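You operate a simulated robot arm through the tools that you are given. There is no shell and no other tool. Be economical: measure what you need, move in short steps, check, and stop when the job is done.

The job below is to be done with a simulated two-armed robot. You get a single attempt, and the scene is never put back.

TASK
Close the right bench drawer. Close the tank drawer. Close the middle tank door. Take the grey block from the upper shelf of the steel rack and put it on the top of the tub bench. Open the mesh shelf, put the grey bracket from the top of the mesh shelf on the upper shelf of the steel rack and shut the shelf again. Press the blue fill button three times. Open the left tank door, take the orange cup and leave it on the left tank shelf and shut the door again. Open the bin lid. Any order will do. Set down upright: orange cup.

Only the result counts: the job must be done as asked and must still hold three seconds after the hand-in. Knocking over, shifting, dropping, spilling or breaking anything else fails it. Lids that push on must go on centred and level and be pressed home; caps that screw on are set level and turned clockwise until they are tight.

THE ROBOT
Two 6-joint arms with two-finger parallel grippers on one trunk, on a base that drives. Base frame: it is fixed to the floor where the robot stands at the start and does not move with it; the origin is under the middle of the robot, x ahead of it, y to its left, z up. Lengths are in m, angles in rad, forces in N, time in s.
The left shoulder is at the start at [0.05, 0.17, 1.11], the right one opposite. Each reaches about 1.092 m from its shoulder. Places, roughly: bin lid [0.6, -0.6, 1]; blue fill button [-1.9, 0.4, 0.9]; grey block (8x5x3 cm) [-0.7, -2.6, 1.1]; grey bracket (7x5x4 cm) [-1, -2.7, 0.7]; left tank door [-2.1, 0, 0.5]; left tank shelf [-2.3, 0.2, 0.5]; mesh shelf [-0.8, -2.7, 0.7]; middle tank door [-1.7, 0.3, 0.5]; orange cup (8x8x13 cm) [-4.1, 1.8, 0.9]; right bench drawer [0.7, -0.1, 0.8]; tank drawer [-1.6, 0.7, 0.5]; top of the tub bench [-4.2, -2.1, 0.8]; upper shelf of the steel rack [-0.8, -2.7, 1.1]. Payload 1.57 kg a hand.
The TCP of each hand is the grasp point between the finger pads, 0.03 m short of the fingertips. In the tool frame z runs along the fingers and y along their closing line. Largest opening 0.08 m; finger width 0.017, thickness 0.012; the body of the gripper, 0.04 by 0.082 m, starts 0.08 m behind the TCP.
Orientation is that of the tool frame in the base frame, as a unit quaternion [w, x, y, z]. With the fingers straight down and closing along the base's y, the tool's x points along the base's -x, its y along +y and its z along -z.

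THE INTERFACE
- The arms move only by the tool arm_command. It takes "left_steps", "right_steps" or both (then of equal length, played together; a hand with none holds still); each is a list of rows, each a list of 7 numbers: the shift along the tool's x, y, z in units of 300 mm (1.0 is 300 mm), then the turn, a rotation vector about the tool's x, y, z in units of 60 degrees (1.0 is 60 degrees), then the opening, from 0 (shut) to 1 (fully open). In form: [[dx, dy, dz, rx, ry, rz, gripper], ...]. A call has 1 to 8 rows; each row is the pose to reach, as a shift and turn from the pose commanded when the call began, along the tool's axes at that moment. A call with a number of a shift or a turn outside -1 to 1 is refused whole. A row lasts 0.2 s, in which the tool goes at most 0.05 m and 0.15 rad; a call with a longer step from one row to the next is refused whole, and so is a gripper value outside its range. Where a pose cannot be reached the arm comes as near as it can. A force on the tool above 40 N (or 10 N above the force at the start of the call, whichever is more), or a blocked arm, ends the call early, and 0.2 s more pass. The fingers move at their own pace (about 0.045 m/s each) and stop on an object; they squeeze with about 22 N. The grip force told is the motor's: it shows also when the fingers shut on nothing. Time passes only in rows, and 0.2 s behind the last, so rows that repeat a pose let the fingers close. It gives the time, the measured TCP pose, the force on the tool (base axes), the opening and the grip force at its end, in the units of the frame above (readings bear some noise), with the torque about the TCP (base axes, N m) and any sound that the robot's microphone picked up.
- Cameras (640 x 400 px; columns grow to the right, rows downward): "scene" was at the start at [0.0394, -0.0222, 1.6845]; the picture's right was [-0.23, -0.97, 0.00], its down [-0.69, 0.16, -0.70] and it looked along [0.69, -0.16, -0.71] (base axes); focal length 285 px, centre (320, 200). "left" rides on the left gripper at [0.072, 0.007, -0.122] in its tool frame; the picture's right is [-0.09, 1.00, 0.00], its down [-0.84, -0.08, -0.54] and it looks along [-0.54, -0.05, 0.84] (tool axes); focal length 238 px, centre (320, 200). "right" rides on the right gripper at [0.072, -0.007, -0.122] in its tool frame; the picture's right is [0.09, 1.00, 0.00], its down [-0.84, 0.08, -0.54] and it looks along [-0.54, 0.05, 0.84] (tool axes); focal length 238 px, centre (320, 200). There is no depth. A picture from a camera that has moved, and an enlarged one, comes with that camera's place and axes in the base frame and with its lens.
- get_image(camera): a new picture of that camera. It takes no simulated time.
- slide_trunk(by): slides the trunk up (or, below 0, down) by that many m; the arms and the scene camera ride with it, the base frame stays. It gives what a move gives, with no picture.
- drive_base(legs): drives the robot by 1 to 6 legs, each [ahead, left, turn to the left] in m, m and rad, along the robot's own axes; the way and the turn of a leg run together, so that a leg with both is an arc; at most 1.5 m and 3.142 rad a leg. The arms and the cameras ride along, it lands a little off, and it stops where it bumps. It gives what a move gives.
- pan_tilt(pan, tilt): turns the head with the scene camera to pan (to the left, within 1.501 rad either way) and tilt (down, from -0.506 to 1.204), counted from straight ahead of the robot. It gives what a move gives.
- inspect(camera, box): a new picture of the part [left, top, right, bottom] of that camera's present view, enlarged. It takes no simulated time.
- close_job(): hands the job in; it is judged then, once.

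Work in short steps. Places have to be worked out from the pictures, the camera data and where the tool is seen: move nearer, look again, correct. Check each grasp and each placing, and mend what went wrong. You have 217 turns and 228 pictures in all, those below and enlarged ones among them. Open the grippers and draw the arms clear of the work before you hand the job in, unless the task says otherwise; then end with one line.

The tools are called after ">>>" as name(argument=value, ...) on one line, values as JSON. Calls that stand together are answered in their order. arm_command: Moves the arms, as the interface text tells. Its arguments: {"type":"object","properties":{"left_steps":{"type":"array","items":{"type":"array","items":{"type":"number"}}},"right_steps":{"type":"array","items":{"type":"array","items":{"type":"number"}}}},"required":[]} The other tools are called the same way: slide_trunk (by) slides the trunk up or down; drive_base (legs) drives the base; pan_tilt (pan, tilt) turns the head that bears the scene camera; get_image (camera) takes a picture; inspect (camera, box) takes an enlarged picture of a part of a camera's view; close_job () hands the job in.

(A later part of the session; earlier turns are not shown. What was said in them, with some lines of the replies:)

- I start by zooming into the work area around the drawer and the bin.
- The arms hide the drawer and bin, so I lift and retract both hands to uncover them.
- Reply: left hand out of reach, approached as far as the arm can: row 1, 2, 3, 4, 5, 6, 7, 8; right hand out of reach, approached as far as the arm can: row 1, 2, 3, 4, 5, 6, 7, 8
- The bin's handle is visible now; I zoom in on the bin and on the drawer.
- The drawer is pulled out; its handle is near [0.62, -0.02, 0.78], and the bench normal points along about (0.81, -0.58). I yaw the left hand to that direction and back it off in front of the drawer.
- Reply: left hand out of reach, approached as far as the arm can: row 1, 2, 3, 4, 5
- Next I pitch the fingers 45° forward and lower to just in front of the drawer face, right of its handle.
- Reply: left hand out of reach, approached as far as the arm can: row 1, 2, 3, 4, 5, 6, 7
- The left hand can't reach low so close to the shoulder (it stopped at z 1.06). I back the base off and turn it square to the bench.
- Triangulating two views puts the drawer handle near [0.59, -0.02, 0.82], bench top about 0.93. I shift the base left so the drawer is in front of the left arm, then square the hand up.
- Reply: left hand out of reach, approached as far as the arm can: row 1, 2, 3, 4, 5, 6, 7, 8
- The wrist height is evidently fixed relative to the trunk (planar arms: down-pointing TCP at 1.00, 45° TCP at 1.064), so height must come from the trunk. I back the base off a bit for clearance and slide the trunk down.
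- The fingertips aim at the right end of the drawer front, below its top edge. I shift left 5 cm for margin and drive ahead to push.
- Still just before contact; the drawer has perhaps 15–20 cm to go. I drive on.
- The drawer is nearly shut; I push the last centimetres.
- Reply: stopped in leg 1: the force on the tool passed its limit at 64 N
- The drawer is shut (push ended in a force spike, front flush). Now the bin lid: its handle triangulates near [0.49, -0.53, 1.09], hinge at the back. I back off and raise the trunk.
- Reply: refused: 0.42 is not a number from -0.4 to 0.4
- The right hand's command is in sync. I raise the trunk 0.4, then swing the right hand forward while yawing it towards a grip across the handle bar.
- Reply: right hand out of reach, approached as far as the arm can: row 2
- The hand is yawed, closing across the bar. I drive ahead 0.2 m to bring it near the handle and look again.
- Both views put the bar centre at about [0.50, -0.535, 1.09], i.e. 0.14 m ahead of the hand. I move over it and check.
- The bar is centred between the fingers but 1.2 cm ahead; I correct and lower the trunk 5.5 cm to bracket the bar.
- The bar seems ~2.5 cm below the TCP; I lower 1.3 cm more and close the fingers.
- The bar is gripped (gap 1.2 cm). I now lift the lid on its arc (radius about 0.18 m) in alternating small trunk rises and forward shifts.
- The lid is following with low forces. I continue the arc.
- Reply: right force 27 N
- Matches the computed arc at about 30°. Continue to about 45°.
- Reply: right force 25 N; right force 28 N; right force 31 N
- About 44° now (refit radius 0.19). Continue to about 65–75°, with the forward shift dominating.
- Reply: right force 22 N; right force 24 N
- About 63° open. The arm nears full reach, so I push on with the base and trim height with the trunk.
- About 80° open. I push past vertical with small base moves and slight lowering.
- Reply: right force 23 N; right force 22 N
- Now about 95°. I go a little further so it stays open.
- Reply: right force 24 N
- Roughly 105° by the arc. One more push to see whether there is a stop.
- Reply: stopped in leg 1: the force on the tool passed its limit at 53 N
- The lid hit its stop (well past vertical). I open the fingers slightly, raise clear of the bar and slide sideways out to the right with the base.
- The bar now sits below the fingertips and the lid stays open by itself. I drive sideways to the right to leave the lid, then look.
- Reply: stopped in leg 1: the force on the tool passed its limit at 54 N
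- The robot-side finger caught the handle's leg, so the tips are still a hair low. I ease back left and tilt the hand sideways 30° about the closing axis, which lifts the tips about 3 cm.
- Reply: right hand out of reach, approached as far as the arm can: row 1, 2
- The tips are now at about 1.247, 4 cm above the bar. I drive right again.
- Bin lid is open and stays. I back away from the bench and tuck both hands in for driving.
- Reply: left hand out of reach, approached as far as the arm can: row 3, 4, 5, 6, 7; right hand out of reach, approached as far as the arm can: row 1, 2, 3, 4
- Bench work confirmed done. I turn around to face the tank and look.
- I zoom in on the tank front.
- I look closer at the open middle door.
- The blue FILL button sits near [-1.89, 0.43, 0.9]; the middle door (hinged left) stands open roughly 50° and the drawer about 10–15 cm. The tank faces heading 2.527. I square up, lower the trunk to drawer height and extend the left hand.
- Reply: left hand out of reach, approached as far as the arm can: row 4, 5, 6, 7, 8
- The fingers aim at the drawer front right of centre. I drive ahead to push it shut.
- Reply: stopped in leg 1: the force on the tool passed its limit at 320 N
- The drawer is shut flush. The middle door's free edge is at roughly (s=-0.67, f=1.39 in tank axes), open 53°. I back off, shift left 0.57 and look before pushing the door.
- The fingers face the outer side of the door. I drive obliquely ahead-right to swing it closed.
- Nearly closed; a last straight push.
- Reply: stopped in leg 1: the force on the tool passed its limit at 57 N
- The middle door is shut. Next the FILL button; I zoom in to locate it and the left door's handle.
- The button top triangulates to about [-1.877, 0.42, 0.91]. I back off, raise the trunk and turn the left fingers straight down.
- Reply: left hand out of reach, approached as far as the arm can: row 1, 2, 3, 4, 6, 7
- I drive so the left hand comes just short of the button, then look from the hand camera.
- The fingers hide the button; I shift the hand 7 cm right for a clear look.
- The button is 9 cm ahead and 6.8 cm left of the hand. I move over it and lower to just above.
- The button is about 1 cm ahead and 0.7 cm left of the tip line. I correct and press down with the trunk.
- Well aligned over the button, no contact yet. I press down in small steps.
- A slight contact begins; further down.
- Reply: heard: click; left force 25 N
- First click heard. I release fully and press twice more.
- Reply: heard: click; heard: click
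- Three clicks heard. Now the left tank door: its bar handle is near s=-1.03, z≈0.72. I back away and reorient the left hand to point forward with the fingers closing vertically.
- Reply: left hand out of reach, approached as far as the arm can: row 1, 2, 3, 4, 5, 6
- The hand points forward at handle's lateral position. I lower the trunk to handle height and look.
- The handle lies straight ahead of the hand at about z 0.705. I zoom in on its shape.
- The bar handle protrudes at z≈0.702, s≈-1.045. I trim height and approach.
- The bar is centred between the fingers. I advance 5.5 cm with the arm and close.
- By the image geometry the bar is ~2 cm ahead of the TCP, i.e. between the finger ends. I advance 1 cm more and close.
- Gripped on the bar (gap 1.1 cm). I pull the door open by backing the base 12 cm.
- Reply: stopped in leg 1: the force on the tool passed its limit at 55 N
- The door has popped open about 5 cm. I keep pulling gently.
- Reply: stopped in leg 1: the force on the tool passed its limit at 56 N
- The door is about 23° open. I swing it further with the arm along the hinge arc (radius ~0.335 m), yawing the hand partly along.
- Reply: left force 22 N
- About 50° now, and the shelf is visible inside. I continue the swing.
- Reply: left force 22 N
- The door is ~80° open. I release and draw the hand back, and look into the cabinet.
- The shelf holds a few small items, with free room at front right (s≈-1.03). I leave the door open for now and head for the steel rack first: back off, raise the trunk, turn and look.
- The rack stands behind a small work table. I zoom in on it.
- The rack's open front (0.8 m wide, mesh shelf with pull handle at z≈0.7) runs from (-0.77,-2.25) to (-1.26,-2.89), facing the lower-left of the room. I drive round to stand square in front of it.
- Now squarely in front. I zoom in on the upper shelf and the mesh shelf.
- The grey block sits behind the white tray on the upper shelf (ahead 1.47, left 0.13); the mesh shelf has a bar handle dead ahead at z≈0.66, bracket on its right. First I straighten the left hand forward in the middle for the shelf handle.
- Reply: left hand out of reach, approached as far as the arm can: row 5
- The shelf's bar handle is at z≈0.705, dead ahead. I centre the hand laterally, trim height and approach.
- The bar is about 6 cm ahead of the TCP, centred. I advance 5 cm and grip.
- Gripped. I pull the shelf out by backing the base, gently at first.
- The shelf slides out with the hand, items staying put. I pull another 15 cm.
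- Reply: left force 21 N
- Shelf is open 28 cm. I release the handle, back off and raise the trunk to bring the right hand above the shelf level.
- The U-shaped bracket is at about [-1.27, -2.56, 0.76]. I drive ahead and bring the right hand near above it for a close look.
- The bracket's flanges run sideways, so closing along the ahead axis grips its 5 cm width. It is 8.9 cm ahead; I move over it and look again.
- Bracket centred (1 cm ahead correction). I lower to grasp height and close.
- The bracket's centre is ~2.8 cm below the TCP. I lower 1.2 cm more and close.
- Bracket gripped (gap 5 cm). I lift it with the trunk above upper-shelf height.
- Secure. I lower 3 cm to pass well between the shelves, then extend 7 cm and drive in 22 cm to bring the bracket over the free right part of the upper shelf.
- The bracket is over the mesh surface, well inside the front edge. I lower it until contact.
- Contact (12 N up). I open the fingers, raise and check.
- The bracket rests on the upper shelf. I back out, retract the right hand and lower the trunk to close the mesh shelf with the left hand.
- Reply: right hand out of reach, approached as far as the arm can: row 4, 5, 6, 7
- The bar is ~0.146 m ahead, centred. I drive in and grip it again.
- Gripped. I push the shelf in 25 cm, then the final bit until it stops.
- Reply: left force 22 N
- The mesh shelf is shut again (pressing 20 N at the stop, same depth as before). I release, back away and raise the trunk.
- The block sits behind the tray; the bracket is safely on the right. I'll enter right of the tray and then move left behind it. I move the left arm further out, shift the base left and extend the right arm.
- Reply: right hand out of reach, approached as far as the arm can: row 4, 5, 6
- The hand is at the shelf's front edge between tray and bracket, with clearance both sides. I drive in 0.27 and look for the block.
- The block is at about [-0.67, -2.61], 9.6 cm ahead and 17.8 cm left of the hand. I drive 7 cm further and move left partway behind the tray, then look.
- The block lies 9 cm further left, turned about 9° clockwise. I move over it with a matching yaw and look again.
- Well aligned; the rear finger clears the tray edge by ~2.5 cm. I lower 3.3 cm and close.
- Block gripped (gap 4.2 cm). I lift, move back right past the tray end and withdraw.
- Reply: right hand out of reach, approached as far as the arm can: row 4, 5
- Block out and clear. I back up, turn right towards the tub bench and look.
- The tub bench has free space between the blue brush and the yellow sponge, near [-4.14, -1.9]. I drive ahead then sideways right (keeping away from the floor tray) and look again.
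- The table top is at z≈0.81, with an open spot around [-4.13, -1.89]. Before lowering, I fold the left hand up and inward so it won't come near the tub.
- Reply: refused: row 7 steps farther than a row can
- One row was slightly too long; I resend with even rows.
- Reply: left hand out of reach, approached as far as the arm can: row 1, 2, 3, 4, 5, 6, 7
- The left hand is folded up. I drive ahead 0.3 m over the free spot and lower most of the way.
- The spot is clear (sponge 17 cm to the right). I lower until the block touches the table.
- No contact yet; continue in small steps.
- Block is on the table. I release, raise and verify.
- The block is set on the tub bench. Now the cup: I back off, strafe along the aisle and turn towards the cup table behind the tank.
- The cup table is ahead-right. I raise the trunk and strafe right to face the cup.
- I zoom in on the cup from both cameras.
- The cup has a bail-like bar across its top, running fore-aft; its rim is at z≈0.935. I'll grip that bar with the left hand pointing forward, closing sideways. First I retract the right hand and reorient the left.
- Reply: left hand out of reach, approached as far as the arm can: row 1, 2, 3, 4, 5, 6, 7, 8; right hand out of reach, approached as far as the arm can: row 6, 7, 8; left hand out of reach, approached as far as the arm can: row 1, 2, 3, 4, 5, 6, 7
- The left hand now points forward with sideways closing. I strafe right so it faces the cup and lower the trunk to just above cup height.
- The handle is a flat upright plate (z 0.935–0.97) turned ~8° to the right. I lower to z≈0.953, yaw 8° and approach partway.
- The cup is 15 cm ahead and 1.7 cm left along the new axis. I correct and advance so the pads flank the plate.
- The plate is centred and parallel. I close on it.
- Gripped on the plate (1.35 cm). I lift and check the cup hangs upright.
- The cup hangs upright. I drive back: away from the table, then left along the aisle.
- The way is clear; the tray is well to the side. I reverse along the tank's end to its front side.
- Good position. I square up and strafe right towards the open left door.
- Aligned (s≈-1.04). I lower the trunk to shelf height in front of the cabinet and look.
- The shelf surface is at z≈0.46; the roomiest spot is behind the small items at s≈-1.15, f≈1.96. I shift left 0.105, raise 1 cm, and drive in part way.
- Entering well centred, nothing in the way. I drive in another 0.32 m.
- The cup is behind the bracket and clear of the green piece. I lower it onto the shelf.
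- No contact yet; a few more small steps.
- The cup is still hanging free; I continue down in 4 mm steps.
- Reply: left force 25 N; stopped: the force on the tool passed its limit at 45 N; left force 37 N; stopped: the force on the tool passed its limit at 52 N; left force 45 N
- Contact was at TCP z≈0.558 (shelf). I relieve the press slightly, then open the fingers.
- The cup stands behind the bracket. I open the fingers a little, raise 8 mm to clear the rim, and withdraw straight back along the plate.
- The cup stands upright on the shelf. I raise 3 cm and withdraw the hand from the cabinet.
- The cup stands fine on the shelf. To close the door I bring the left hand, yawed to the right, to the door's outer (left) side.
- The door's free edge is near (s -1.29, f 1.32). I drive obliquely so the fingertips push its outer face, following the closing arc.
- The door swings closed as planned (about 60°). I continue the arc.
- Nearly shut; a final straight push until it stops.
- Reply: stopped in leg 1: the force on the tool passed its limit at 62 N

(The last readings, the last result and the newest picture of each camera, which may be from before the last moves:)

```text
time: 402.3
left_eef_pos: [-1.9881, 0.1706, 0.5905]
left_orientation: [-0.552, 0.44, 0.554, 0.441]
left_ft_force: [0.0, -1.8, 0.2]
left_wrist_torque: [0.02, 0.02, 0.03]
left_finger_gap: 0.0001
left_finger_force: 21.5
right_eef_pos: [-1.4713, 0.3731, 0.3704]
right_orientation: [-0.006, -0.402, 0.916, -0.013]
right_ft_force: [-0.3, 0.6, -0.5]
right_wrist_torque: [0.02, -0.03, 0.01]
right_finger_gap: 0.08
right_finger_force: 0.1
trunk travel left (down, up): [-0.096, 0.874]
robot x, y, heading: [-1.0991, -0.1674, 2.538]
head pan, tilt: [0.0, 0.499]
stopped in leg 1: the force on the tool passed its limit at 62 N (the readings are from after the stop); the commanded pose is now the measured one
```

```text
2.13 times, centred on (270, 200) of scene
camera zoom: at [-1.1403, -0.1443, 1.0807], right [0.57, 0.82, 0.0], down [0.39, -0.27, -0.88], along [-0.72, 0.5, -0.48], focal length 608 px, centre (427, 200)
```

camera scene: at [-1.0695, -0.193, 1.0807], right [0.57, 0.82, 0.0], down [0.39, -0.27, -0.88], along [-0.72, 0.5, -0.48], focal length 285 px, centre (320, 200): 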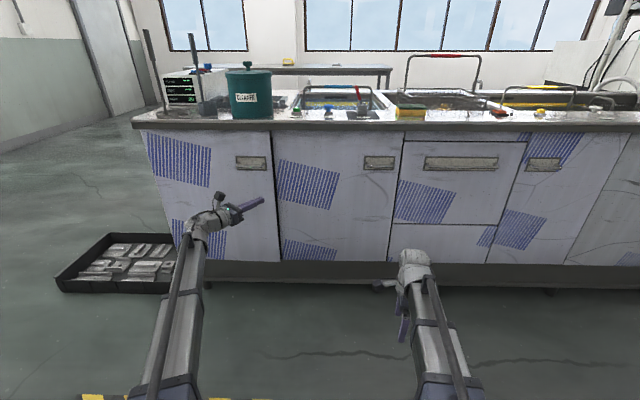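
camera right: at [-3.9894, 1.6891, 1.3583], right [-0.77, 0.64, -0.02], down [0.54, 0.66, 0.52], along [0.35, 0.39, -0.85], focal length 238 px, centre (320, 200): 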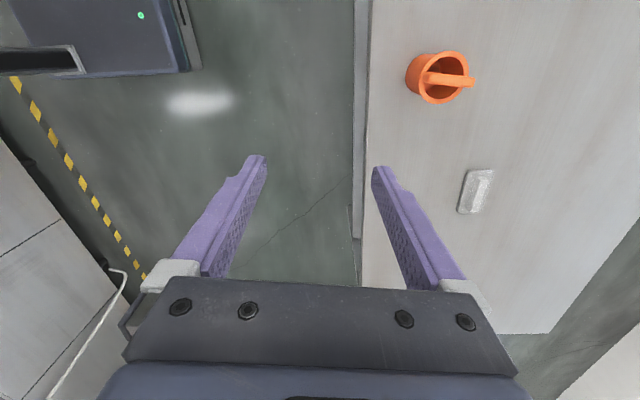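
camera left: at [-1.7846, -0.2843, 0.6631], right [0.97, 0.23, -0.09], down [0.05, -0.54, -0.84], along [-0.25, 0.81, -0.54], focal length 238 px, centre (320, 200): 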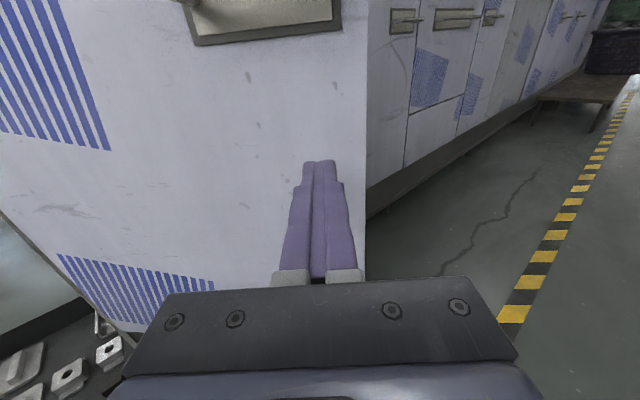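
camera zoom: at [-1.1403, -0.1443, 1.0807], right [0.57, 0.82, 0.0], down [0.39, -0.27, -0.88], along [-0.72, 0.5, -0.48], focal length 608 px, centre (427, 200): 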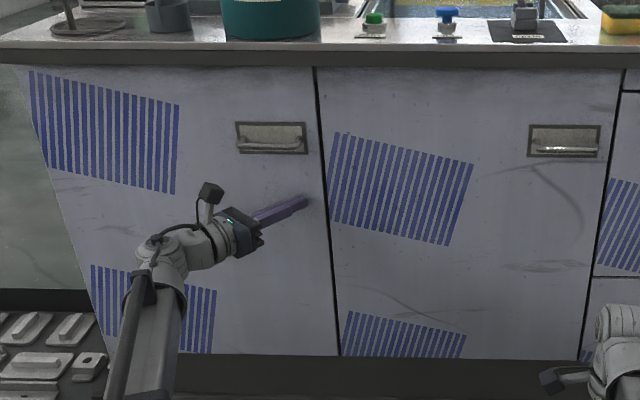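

All tank doors and the drawer are flush. I back away, raise the trunk and turn to verify the rack and the bin once more.

>>> drive_base(legs=[[-0.5, 0, 0]])

>>> slide_trunk(by=0.4)

>>> slide_trunk(by=0.35)

>>> drive_base(legs=[[0, 0, 1.4]])

>>> pan_tilt(pan=1.0, tilt=0.4)

>>> get_image(camera="scene")

```text
time: 405.2
left_eef_pos: [-1.5697, -0.1179, 0.5917]
left_orientation: [-0.553, 0.44, 0.553, 0.441]
left_ft_force: [-0.1, -0.1, -0.8]
left_wrist_torque: [-0.03, 0.02, -0.01]
left_finger_gap: 0.0
left_finger_force: 21.1
right_eef_pos: [-1.052, 0.085, 0.3704]
right_orientation: [-0.006, -0.401, 0.916, -0.013]
right_ft_force: [0.2, 1.0, 0.1]
right_wrist_torque: [0.01, -0.01, -0.01]
right_finger_gap: 0.0799
right_finger_force: 0.0
trunk travel left (down, up): [-0.096, 0.874]
robot x, y, heading: [-0.6799, -0.4549, 2.536]
head pan, tilt: [0.0, 0.499]
```

```text
time: 409.1
left_eef_pos: [-1.5695, -0.117, 0.9897]
left_orientation: [-0.553, 0.44, 0.554, 0.441]
left_ft_force: [-0.3, 0.8, 0.5]
left_wrist_torque: [0.02, 0.01, 0.03]
left_finger_gap: 0.0
left_finger_force: 21.0
right_eef_pos: [-1.0512, 0.0854, 0.7719]
right_orientation: [-0.005, -0.402, 0.916, -0.013]
right_ft_force: [0.5, 0.1, -0.2]
right_wrist_torque: [0.01, 0.03, 0.01]
right_finger_gap: 0.0802
right_finger_force: 0.1
trunk travel left (down, up): [-0.496, 0.474]
robot x, y, heading: [-0.6773, -0.4564, 2.532]
head pan, tilt: [0.0, 0.499]
```

```text
time: 412.5
left_eef_pos: [-1.5692, -0.1176, 1.3408]
left_orientation: [-0.552, 0.439, 0.555, 0.441]
left_ft_force: [0.3, 0.6, -0.8]
left_wrist_torque: [-0.03, -0.01, -0.04]
left_finger_gap: 0.0
left_finger_force: 21.2
right_eef_pos: [-1.0514, 0.0849, 1.1204]
right_orientation: [-0.005, -0.401, 0.916, -0.013]
right_ft_force: [-0.8, 0.7, 0.0]
right_wrist_torque: [0.04, 0.03, 0.01]
right_finger_gap: 0.0797
right_finger_force: 0.0
trunk travel left (down, up): [-0.846, 0.124]
robot x, y, heading: [-0.6818, -0.4532, 2.538]
head pan, tilt: [0.0, 0.499]
```

```text
time: 416.4
left_eef_pos: [-1.1607, -1.28, 1.342]
left_orientation: [-0.707, -0.023, 0.707, -0.022]
left_ft_force: [0.3, -0.6, 0.1]
left_wrist_torque: [-0.06, 0.0, 0.0]
left_finger_gap: 0.0
left_finger_force: 21.5
right_eef_pos: [-1.2768, -0.7361, 1.1221]
right_orientation: [-0.004, 0.899, -0.438, 0.013]
right_ft_force: [0.4, -0.2, -0.4]
right_wrist_torque: [-0.02, 0.04, -0.04]
right_finger_gap: 0.0803
right_finger_force: 0.1
trunk travel left (down, up): [-0.846, 0.124]
robot x, y, heading: [-0.683, -0.458, -2.339]
head pan, tilt: [0.0, 0.499]
```

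```text
time: 417.6
left_eef_pos: [-1.1608, -1.2808, 1.3411]
left_orientation: [-0.707, -0.024, 0.707, -0.022]
left_ft_force: [0.1, 0.1, -0.1]
left_wrist_torque: [-0.04, 0.01, 0.03]
left_finger_gap: 0.0001
left_finger_force: 21.2
right_eef_pos: [-1.276, -0.7363, 1.1205]
right_orientation: [-0.004, 0.899, -0.438, 0.013]
right_ft_force: [-0.3, -0.8, -1.3]
right_wrist_torque: [0.02, -0.01, -0.01]
right_finger_gap: 0.0799
right_finger_force: 0.1
trunk travel left (down, up): [-0.846, 0.124]
robot x, y, heading: [-0.6778, -0.4589, -2.335]
head pan, tilt: [1.0, 0.4]
```

```text
69 pictures are left
camera scene: at [-0.6306, -0.5231, 1.8398], right [-0.97, -0.23, 0.0], down [-0.09, 0.38, -0.92], along [0.21, -0.9, -0.39], focal length 285 px, centre (320, 200)
```

scene: 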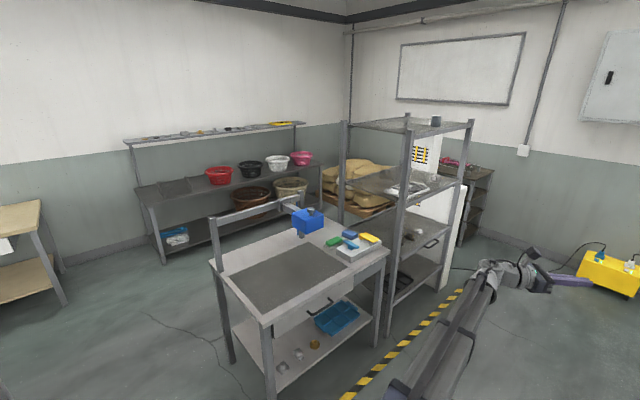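

>>> inspect(camera="scene", box=[335, 150, 485, 310])

>>> pan_tilt(pan=1.5, tilt=0.45)

>>> drive_base(legs=[[0, 0, 0.5]])

>>> get_image(camera="scene")

```text
2.50 times, centred on (410, 230) of scene
camera zoom: at [-0.6306, -0.5231, 1.8398], right [-0.97, -0.23, 0.0], down [-0.09, 0.38, -0.92], along [0.21, -0.9, -0.39], focal length 713 px, centre (95, 125)
```

zoom: 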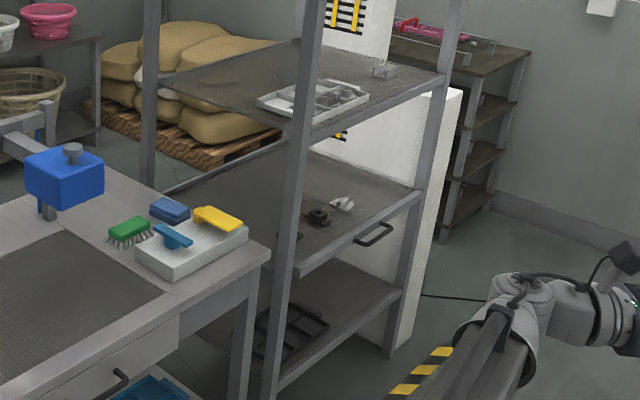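

```text
time: 418.6
left_eef_pos: [-1.1609, -1.2803, 1.3398]
left_orientation: [-0.706, -0.024, 0.707, -0.022]
left_ft_force: [-0.4, -0.6, 0.8]
left_wrist_torque: [0.06, -0.03, -0.06]
left_finger_gap: 0.0
left_finger_force: 21.5
right_eef_pos: [-1.2771, -0.7379, 1.1211]
right_orientation: [-0.004, 0.898, -0.439, 0.014]
right_ft_force: [-0.6, 0.1, 0.2]
right_wrist_torque: [-0.03, 0.0, -0.01]
right_finger_gap: 0.0799
right_finger_force: 0.1
trunk travel left (down, up): [-0.846, 0.124]
robot x, y, heading: [-0.6781, -0.458, -2.34]
head pan, tilt: [1.499, 0.45]
```

```text
time: 420.4
left_eef_pos: [-0.7048, -1.4097, 1.3406]
left_orientation: [0.679, 0.199, -0.679, 0.197]
left_ft_force: [-0.4, -0.4, 0.1]
left_wrist_torque: [0.0, -0.02, 0.01]
left_finger_gap: 0.0003
left_finger_force: 21.2
right_eef_pos: [-1.0672, -0.9911, 1.1207]
right_orientation: [-0.007, 0.98, -0.201, 0.012]
right_ft_force: [-0.6, -0.3, 1.0]
right_wrist_torque: [-0.01, 0.0, 0.04]
right_finger_gap: 0.0799
right_finger_force: 0.0
trunk travel left (down, up): [-0.846, 0.124]
robot x, y, heading: [-0.6809, -0.456, -1.835]
head pan, tilt: [1.499, 0.45]
```

```text
67 pictures are left
camera scene: at [-0.5821, -0.4535, 1.8352], right [-0.33, -0.94, 0.0], down [-0.41, 0.14, -0.9], along [0.85, -0.3, -0.44], focal length 285 px, centre (320, 200)
```

scene: 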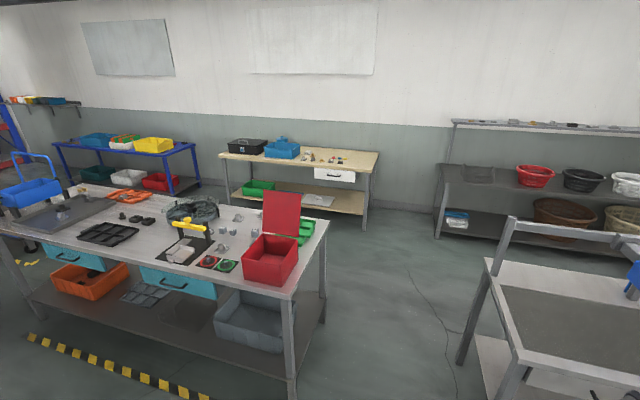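

Everything checks out: bracket on the upper shelf, mesh shelf shut, bin lid open, bench drawer closed. I open the left gripper and hand in.

>>> arm_command(left_steps=[[0, 0, 0, 0, 0, 0, 0.5], [0, 0, 0, 0, 0, 0, 1], [0, 0, 0, 0, 0, 0, 1]])

>>> close_job()

```text
time: 421.2
left_eef_pos: [-0.7045, -1.4094, 1.3401]
left_orientation: [-0.679, -0.199, 0.679, -0.198]
left_ft_force: [-0.3, -0.3, -0.5]
left_wrist_torque: [0.02, 0.01, -0.01]
left_finger_gap: 0.0659
left_finger_force: 0.0
right_eef_pos: [-1.0674, -0.9896, 1.121]
right_orientation: [-0.007, 0.98, -0.201, 0.012]
right_ft_force: [-0.7, -0.4, 0.1]
right_wrist_torque: [0.02, -0.02, -0.02]
right_finger_gap: 0.0799
right_finger_force: 0.0
trunk travel left (down, up): [-0.846, 0.124]
robot x, y, heading: [-0.6784, -0.4604, -1.838]
head pan, tilt: [1.499, 0.45]
```

```text
The job is handed in.
```

I did all the tasks and handed the job in; just before that, the cameras showed the bin lid open, the bench drawer and mesh shelf closed and the bracket on the upper shelf, but I did not reopen the left tank door to recheck the cup, which stood upright when I let go of it.
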